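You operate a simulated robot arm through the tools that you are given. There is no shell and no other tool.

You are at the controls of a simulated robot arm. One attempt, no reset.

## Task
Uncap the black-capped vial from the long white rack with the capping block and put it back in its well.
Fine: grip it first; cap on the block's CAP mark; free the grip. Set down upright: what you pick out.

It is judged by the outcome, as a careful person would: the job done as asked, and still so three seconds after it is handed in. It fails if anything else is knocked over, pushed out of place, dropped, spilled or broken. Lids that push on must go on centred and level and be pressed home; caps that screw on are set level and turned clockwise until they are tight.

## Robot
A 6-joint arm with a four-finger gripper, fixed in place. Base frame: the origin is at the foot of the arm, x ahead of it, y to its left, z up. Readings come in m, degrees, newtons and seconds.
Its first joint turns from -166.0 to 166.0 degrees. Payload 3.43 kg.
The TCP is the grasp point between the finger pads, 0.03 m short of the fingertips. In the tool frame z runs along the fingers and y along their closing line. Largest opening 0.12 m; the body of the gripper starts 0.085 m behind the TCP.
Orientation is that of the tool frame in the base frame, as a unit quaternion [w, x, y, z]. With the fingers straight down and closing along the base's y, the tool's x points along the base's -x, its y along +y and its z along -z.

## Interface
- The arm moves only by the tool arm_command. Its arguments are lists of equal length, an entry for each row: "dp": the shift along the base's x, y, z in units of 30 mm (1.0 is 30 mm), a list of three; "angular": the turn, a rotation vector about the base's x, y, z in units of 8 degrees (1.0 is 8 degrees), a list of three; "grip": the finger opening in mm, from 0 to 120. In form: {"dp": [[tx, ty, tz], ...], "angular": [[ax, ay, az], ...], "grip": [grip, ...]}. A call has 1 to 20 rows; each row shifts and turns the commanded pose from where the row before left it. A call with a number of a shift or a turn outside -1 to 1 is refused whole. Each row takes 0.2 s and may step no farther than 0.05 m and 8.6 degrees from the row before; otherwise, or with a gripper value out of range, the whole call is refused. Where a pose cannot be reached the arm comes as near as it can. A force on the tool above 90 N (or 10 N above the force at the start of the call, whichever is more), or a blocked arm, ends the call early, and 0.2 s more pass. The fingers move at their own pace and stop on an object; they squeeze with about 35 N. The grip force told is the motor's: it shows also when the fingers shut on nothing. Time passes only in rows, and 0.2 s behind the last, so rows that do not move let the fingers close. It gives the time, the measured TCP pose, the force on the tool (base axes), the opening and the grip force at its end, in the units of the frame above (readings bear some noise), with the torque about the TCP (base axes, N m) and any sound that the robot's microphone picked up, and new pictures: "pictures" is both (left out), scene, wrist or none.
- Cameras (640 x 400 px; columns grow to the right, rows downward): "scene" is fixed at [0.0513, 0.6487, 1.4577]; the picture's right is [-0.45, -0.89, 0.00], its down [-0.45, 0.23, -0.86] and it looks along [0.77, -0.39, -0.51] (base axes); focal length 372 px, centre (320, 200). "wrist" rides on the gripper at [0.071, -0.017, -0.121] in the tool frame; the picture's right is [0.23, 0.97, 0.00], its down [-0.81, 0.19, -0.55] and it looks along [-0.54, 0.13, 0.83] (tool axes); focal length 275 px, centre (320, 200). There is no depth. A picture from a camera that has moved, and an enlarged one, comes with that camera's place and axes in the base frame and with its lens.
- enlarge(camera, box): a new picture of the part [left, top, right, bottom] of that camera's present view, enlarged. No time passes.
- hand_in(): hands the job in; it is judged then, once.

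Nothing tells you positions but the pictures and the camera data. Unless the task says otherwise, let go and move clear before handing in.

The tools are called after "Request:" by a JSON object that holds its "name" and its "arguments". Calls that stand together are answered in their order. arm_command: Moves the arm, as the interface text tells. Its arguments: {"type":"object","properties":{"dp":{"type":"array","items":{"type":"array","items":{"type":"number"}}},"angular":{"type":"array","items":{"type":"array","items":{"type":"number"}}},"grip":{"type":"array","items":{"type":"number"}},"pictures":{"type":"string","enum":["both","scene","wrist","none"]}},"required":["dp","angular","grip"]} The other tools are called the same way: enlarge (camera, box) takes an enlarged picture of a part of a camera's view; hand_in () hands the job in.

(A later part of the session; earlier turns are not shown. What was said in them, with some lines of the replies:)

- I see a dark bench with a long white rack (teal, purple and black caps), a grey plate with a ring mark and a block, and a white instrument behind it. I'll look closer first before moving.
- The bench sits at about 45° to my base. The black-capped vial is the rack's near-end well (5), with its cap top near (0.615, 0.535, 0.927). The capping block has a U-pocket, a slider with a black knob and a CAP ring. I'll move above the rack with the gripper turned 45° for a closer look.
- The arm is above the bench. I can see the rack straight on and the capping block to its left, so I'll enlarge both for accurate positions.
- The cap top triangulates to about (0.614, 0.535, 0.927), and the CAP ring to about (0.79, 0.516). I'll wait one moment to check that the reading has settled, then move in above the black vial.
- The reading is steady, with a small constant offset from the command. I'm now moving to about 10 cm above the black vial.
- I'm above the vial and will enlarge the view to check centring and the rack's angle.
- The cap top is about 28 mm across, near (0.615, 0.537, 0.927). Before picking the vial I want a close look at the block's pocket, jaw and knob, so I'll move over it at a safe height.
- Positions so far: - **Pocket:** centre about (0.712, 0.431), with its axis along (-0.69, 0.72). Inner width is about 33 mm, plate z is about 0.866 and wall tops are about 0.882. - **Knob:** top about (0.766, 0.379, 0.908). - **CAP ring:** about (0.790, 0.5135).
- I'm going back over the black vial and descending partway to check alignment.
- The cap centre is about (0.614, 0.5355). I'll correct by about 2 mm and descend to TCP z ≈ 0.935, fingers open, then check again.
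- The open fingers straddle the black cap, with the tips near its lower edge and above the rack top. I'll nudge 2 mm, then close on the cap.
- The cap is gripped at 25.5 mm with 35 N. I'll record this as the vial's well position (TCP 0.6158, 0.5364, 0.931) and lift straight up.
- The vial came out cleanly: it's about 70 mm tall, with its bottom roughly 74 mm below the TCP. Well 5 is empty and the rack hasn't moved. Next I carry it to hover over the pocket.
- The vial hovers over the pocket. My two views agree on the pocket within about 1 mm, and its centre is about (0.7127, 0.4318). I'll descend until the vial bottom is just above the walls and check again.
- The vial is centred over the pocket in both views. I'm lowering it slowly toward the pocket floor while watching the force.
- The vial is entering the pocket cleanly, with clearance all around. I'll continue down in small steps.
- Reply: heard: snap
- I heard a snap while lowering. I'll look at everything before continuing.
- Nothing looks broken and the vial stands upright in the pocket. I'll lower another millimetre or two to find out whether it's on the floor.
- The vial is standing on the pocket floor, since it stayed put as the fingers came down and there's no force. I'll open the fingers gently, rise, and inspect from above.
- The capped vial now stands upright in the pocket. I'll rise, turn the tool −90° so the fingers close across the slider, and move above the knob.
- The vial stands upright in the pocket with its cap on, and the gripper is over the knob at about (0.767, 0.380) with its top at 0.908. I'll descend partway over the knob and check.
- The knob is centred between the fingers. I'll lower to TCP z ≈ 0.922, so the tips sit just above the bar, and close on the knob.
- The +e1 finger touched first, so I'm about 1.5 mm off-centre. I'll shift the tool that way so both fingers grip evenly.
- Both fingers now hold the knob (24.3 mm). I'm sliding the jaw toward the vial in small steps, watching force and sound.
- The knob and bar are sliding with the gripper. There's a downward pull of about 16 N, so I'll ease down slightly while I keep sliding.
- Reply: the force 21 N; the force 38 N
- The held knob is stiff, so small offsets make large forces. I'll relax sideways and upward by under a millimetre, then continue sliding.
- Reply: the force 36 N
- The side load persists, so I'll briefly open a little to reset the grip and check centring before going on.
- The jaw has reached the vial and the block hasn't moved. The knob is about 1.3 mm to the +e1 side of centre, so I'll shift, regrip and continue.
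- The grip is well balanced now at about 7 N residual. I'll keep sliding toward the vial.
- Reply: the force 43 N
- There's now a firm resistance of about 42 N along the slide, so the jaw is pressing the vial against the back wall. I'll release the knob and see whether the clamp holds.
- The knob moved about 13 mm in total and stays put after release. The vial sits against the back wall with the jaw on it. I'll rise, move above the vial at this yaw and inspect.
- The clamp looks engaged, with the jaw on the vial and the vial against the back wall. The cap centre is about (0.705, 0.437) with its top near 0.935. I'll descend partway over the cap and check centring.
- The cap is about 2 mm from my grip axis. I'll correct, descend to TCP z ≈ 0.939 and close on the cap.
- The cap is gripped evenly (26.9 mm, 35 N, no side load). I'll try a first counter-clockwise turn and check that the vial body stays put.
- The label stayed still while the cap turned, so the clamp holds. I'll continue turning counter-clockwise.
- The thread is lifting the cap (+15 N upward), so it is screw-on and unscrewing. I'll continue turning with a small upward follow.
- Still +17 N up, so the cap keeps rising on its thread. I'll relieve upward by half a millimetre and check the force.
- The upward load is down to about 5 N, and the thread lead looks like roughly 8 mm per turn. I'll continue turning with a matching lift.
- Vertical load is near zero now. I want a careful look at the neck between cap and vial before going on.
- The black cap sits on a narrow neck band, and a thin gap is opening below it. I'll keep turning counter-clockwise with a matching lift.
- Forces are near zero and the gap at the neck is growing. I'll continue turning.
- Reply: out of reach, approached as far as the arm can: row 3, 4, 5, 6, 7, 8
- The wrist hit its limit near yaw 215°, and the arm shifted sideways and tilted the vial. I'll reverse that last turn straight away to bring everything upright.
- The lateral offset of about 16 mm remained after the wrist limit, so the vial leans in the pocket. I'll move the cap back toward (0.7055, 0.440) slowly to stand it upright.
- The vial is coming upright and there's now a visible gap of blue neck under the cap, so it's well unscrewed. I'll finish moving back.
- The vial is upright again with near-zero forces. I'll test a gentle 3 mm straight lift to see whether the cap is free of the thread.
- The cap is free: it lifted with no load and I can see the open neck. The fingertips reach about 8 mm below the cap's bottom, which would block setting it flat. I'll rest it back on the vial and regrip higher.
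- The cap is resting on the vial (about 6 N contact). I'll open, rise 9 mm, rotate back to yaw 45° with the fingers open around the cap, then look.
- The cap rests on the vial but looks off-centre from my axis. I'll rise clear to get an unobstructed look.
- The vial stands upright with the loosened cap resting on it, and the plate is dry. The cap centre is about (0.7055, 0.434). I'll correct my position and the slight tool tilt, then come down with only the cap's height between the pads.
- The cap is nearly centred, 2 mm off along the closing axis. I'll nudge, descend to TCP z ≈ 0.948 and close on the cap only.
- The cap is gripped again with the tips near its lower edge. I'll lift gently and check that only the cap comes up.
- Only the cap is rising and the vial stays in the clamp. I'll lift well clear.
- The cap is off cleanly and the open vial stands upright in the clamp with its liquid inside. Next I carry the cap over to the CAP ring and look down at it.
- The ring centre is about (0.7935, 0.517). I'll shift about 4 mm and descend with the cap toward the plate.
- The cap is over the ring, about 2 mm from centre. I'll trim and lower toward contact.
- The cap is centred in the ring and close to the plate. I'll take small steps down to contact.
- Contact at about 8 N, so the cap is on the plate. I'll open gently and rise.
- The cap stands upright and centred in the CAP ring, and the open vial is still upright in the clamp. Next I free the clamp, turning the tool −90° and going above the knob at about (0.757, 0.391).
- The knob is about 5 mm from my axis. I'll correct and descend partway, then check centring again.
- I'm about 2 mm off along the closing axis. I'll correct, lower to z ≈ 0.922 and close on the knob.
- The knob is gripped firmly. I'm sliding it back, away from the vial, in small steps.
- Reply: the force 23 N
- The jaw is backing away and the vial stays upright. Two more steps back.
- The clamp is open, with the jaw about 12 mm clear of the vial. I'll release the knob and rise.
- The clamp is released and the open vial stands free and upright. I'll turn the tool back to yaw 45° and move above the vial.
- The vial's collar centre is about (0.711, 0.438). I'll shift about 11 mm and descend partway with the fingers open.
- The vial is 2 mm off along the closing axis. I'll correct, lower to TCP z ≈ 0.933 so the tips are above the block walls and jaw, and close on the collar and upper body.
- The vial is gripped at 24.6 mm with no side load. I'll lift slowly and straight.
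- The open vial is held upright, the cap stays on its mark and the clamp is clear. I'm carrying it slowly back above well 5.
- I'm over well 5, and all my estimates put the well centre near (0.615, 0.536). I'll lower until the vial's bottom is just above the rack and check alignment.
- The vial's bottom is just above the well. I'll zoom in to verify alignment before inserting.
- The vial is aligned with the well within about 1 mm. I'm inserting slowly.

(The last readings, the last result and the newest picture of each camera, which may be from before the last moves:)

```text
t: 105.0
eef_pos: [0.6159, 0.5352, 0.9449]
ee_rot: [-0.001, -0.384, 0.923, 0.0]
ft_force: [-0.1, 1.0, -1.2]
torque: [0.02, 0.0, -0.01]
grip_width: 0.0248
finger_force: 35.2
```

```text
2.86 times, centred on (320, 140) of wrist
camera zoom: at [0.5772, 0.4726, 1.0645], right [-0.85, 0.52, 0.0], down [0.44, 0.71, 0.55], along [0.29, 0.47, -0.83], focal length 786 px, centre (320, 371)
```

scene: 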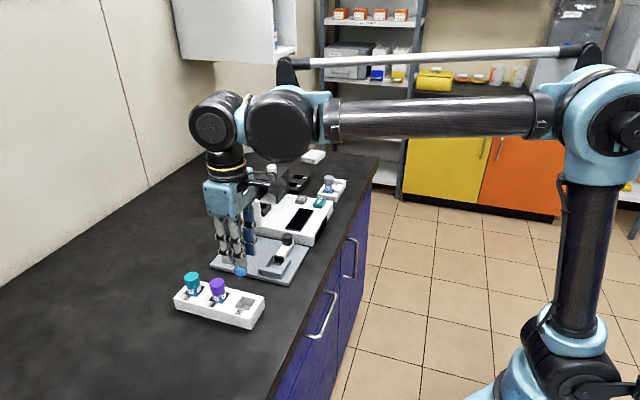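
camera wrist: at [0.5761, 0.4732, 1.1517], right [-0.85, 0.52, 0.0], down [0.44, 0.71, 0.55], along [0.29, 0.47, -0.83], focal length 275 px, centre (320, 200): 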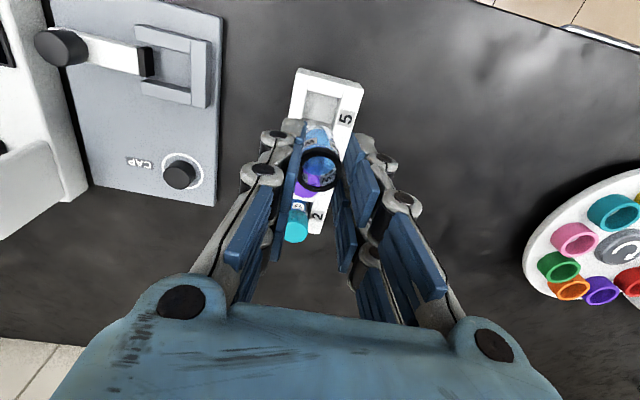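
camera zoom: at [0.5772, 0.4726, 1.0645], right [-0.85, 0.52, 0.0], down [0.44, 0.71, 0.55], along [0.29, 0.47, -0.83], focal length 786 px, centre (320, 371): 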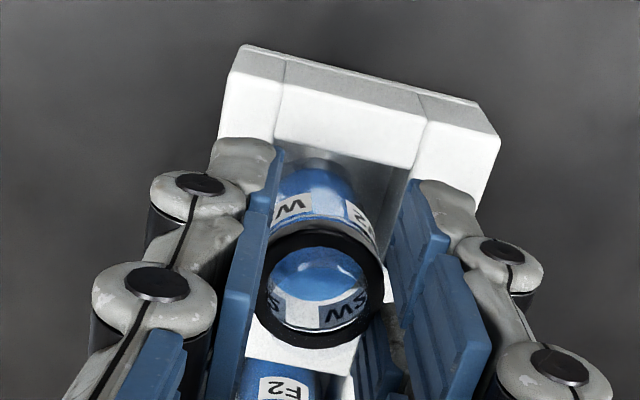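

It's entering the well freely. I'll continue down.

Request:
{"name": "arm_command", "arguments": {"dp": [[0, 0, -0.17], [0, 0, -0.17], [0, 0, -0.1], [0, 0, 0]], "angular": [[0, 0, 0], [0, 0, 0], [0, 0, 0], [0, 0, 0]], "grip": [20, 20, 20, 20], "pictures": "none"}}

Request:
{"name": "arm_command", "arguments": {"dp": [[0, 0, -0.06], [0, 0, 0]], "angular": [[0, 0, 0], [0, 0, 0]], "grip": [20, 20], "pictures": "none"}}

Request:
{"name": "enlarge", "arguments": {"camera": "scene", "box": [225, 275, 265, 315]}}

```text
t: 106.0
eef_pos: [0.6162, 0.535, 0.9303]
ee_rot: [-0.001, -0.384, 0.923, 0.0]
ft_force: [-0.3, 0.5, 0.4]
torque: [-0.03, 0.0, 0.01]
grip_width: 0.0242
finger_force: 35.2
```

```text
t: 106.6
eef_pos: [0.6156, 0.5348, 0.9286]
ee_rot: [0.0, -0.384, 0.923, -0.001]
ft_force: [0.6, -0.5, -0.7]
torque: [0.02, 0.01, -0.03]
grip_width: 0.0246
finger_force: 35.1
```

```text
10.00 times, centred on (245, 295) of scene
camera zoom: at [0.0513, 0.6487, 1.4577], right [-0.45, -0.89, 0.0], down [-0.45, 0.23, -0.86], along [0.77, -0.39, -0.51], focal length 3720 px, centre (1070, -750)
```

zoom: 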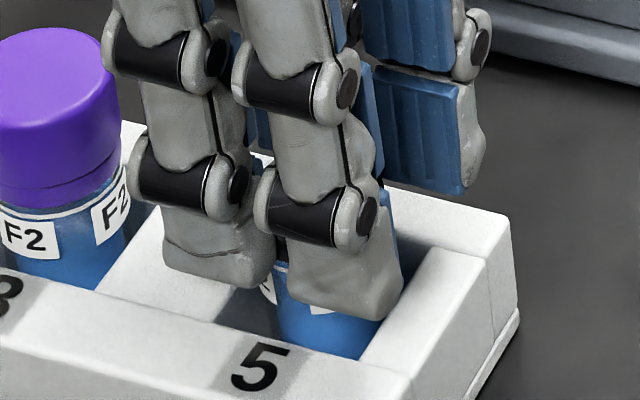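

Request:
{"name": "arm_command", "arguments": {"dp": [[0, 0, -0.06], [0, 0, 0]], "angular": [[0, 0, 0], [0, 0, 0]], "grip": [20, 20], "pictures": "none"}}

Request:
{"name": "arm_command", "arguments": {"dp": [[0, 0, -0.05], [0, 0, 0]], "angular": [[0, 0, 0], [0, 0, 0]], "grip": [20, 20], "pictures": "none"}}

```text
t: 107.2
eef_pos: [0.6161, 0.5352, 0.9267]
ee_rot: [0.0, -0.385, 0.923, -0.001]
ft_force: [2.1, 0.4, 11.1]
torque: [0.14, -0.11, -0.03]
grip_width: 0.0245
finger_force: 35.6
```

```text
t: 107.8
eef_pos: [0.6163, 0.5343, 0.9271]
ee_rot: [0.0, -0.383, 0.924, -0.001]
ft_force: [1.9, -1.7, 26.3]
torque: [-0.03, -0.1, -0.01]
grip_width: 0.0243
finger_force: 34.9
```

Contact: the vial should be on the well floor. I'll ease off slightly and check visually that it's the vial and not a fingertip touching the rack.

Request:
{"name": "arm_command", "arguments": {"dp": [[0, 0, 0.05], [0, 0, 0]], "angular": [[0, 0, 0], [0, 0, 0]], "grip": [20, 20], "pictures": "none"}}

Request:
{"name": "enlarge", "arguments": {"camera": "scene", "box": [225, 275, 265, 315]}}

Request:
{"name": "enlarge", "arguments": {"camera": "wrist", "box": [250, 70, 390, 210]}}

Request:
{"name": "enlarge", "arguments": {"camera": "scene", "box": [160, 240, 280, 340]}}

```text
t: 108.4
eef_pos: [0.615, 0.5357, 0.9276]
ee_rot: [-0.001, -0.385, 0.923, 0.0]
ft_force: [0.4, -1.9, 8.2]
torque: [-0.11, 0.03, -0.01]
grip_width: 0.0247
finger_force: 34.4
```

```text
10.00 times, centred on (245, 295) of scene
camera zoom: at [0.0513, 0.6487, 1.4577], right [-0.45, -0.89, 0.0], down [-0.45, 0.23, -0.86], along [0.77, -0.39, -0.51], focal length 3720 px, centre (1070, -750)
```

zoom: 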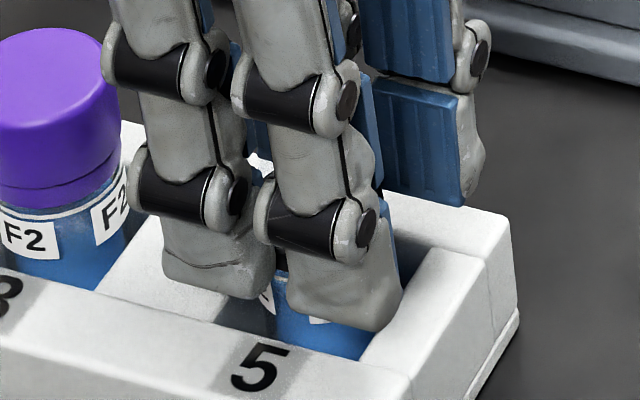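

```text
2.86 times, centred on (320, 140) of wrist
camera zoom: at [0.5764, 0.4727, 1.0473], right [-0.85, 0.52, 0.0], down [0.44, 0.71, 0.55], along [0.29, 0.47, -0.83], focal length 786 px, centre (320, 371)
```

zoom: 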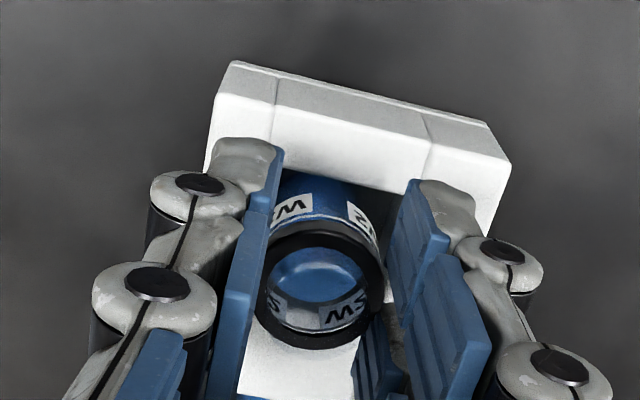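

```text
4.00 times, centred on (220, 290) of scene
camera zoom: at [0.0513, 0.6487, 1.4577], right [-0.45, -0.89, 0.0], down [-0.45, 0.23, -0.86], along [0.77, -0.39, -0.51], focal length 1488 px, centre (720, -160)
```

zoom: 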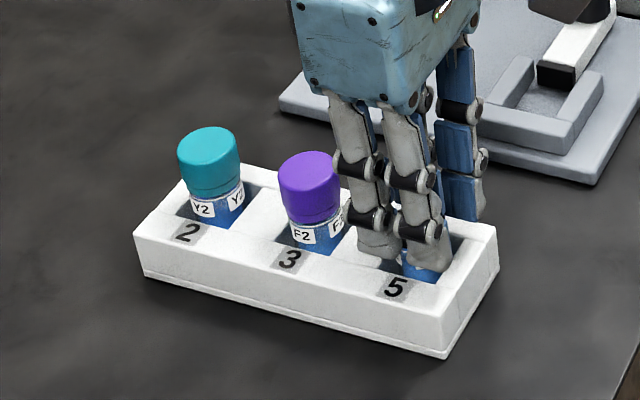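

The fingertips are about 5 mm above the rack top and the vial is seated to the same depth as its neighbours. I'll open gently, then rise straight up.

Request:
{"name": "arm_command", "arguments": {"dp": [[0, 0, 0], [0, 0, 0], [0, 0, 0], [0, 0, 0.2], [0, 0, 0.4], [0, 0, 0.6], [0, 0, 0.8], [0, 0, 0.8], [0, 0, 0.8], [0, 0, 0]], "angular": [[0, 0, 0], [0, 0, 0], [0, 0, 0], [0, 0, 0], [0, 0, 0], [0, 0, 0], [0, 0, 0], [0, 0, 0], [0, 0, 0], [0, 0, 0]], "grip": [28, 34, 56, 56, 56, 56, 56, 56, 56, 56]}}

Request:
{"name": "enlarge", "arguments": {"camera": "scene", "box": [160, 230, 280, 340]}}

Request:
{"name": "enlarge", "arguments": {"camera": "wrist", "box": [240, 50, 400, 230]}}

```text
t: 110.6
eef_pos: [0.6159, 0.5355, 1.0351]
ee_rot: [-0.001, -0.384, 0.923, 0.0]
ft_force: [0.1, -0.4, 0.1]
torque: [0.0, 0.05, -0.03]
grip_width: 0.0561
finger_force: 0.0
camera wrist: at [0.5767, 0.4727, 1.1561], right [-0.85, 0.52, 0.0], down [0.44, 0.71, 0.55], along [0.29, 0.47, -0.83], focal length 275 px, centre (320, 200)
```

scene: 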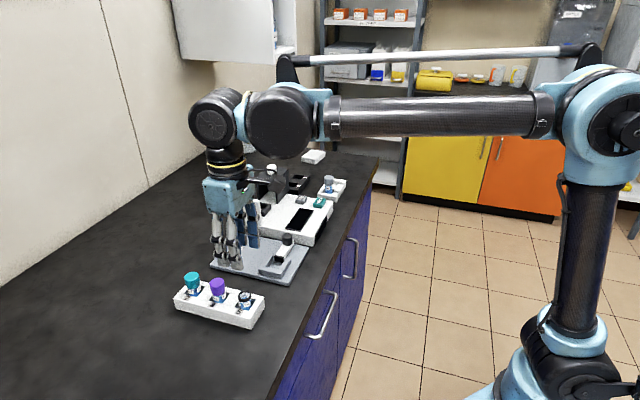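
wrist: 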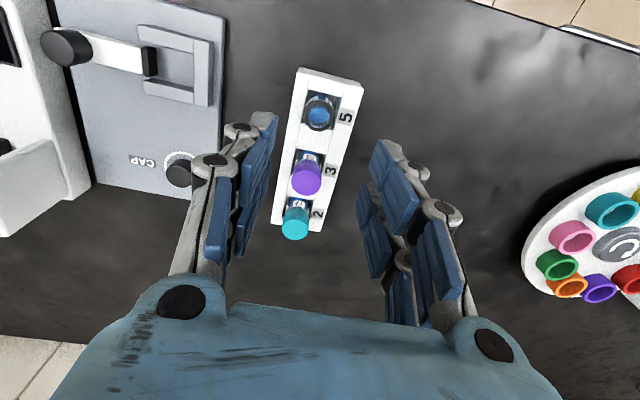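

```text
3.64 times, centred on (220, 285) of scene
camera zoom: at [0.0513, 0.6487, 1.4577], right [-0.45, -0.89, 0.0], down [-0.45, 0.23, -0.86], along [0.77, -0.39, -0.51], focal length 1353 px, centre (684, -109)
```

zoom: 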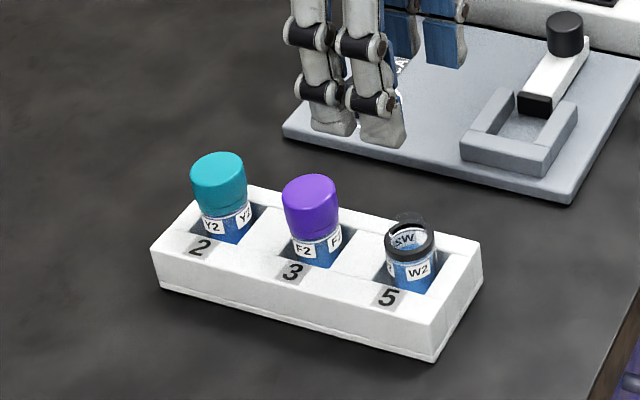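

```text
2.22 times, centred on (320, 140) of wrist
camera zoom: at [0.5767, 0.4727, 1.1561], right [-0.85, 0.52, 0.0], down [0.44, 0.71, 0.55], along [0.29, 0.47, -0.83], focal length 612 px, centre (320, 333)
```

zoom: 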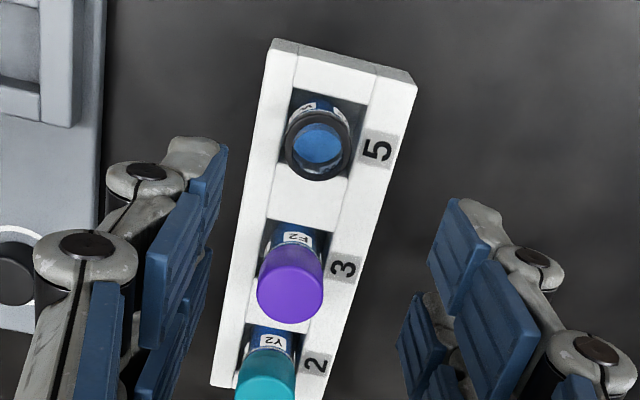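

The open vial is upright in well 5 and the cap is on its mark. I'll raise the arm, move it clear and do a final check.

Request:
{"name": "arm_command", "arguments": {"dp": [[0, 0, 0.8], [0, 0, 0.9], [0, 0, 0.9], [0, 0, 0.9], [0, 0, 0.9], [-0.1, -0.8, 0.2], [-0.1, -0.8, 0.2], [-0.1, -0.8, 0.2], [-0.1, -0.8, 0.2], [-0.1, -0.8, 0.2], [-0.1, -0.8, 0.2], [-0.1, -0.8, 0], [-0.1, -0.8, 0], [0, 0, 0]], "angular": [[0, 0, 0], [0, 0, 0], [0, 0, 0], [0, 0, 0], [0, 0, 0], [0, 0, 0], [0, 0, 0], [0, 0, 0], [0, 0, 0], [0, 0, 0], [0, 0, 0], [0, 0, 0], [0, 0, 0], [0, 0, 0]], "grip": [56, 56, 56, 56, 56, 56, 56, 56, 56, 56, 56, 56, 56, 56]}}

Request:
{"name": "enlarge", "arguments": {"camera": "scene", "box": [160, 220, 320, 330]}}

Request:
{"name": "enlarge", "arguments": {"camera": "scene", "box": [220, 140, 380, 240]}}

Request:
{"name": "enlarge", "arguments": {"camera": "scene", "box": [220, 280, 270, 320]}}

```text
t: 113.6
eef_pos: [0.5935, 0.3425, 1.2019]
ee_rot: [0.0, -0.385, 0.923, 0.0]
ft_force: [-0.6, 0.4, 0.0]
torque: [0.01, 0.01, -0.03]
grip_width: 0.056
finger_force: 0.1
camera wrist: at [0.5538, 0.2792, 1.3223], right [-0.85, 0.52, 0.0], down [0.44, 0.71, 0.55], along [0.29, 0.47, -0.83], focal length 275 px, centre (320, 200)
```

scene: 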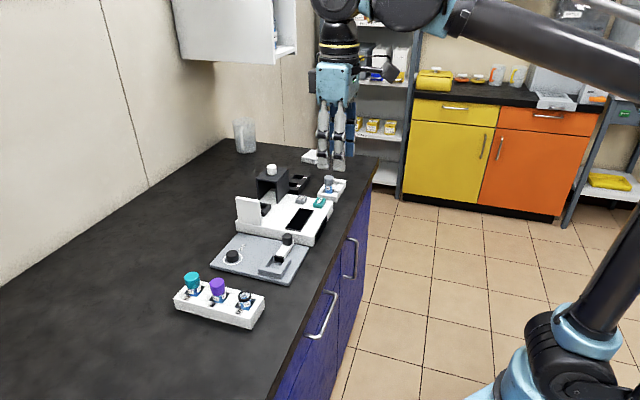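
wrist: 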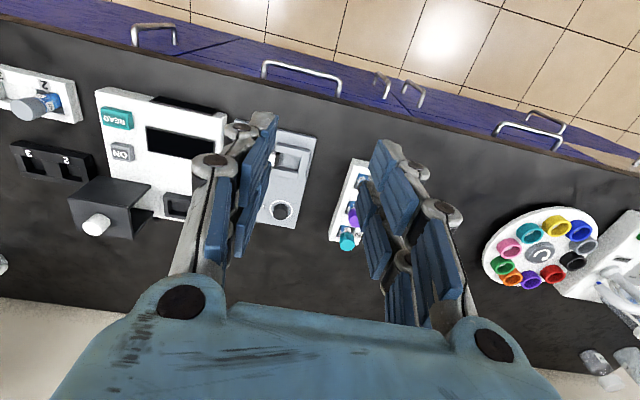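

```text
3.64 times, centred on (240, 275) of scene
camera zoom: at [0.0513, 0.6487, 1.4577], right [-0.45, -0.89, 0.0], down [-0.45, 0.23, -0.86], along [0.77, -0.39, -0.51], focal length 1353 px, centre (611, -73)
```

zoom: 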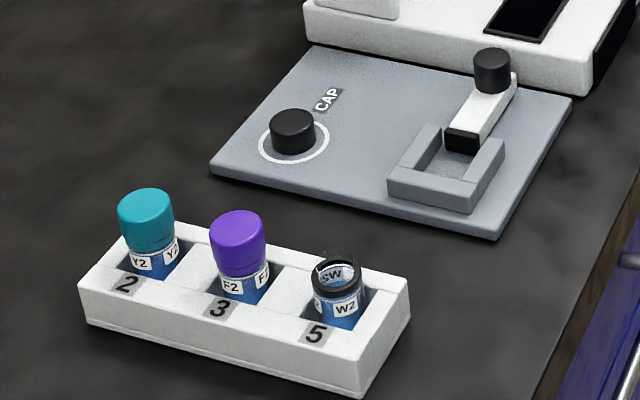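

```text
4.00 times, centred on (300, 190) of scene
camera zoom: at [0.0513, 0.6487, 1.4577], right [-0.45, -0.89, 0.0], down [-0.45, 0.23, -0.86], along [0.77, -0.39, -0.51], focal length 1488 px, centre (400, 240)
```

zoom: 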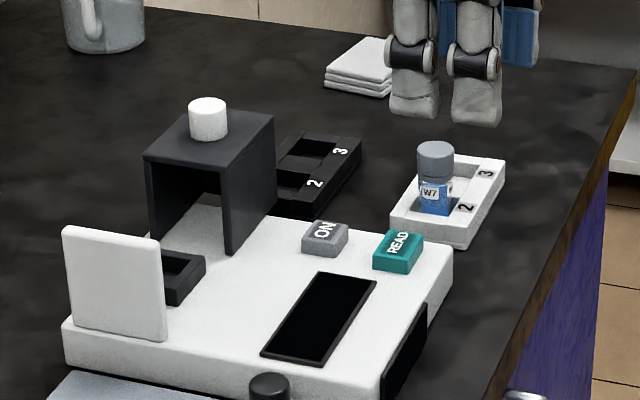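

```text
10.00 times, centred on (245, 300) of scene
camera zoom: at [0.0513, 0.6487, 1.4577], right [-0.45, -0.89, 0.0], down [-0.45, 0.23, -0.86], along [0.77, -0.39, -0.51], focal length 3720 px, centre (1070, -800)
```

zoom: 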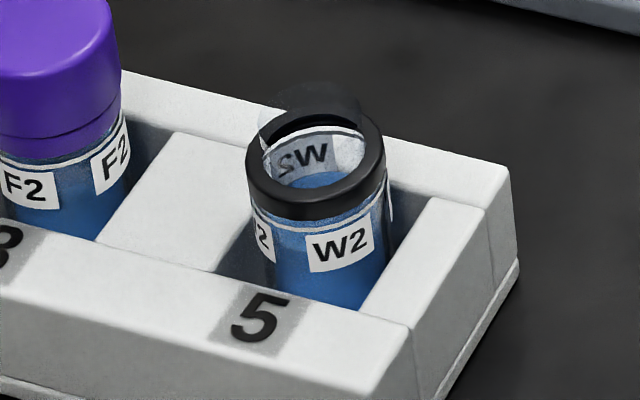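

The final check looks right:
- **Vial:** the uncapped vial stands upright in well 5 with its liquid inside.
- **Cap:** it sits centred and upright on the CAP mark.
- **Clamp:** the slider is back at its open position.
- **Surroundings:** nothing else has moved, and the gripper is empty and clear of the work.

I'm handing in.

Request:
{"name": "hand_in", "arguments": {}}

```text
The job is handed in.
```

The black-capped vial (W2) is uncapped and back upright in well 5 of the long white rack, with its liquid still inside. I've handed the job in, but no verdict came back.

- **Cap:** it sits upright and centred on the block's CAP mark.
- **Grip:** I clamped the vial before unscrewing, then slid the clamp back to its open position.
- **Surroundings:** in the last pictures the plate and bench looked dry, and the other vials, rack and instrument looked unmoved. The arm is clear and the gripper is empty.

Two things happened along the way:

- **Snap:** I heard a single snap while lowering the vial into the block and never found the cause. Nothing looked broken afterwards.
- **Tilt:** while I was unscrewing, the wrist reached its turning limit and the arm shifted about 16 mm sideways. The vial leaned by roughly 15° with the cap loose, until I brought it upright. I saw no spill.
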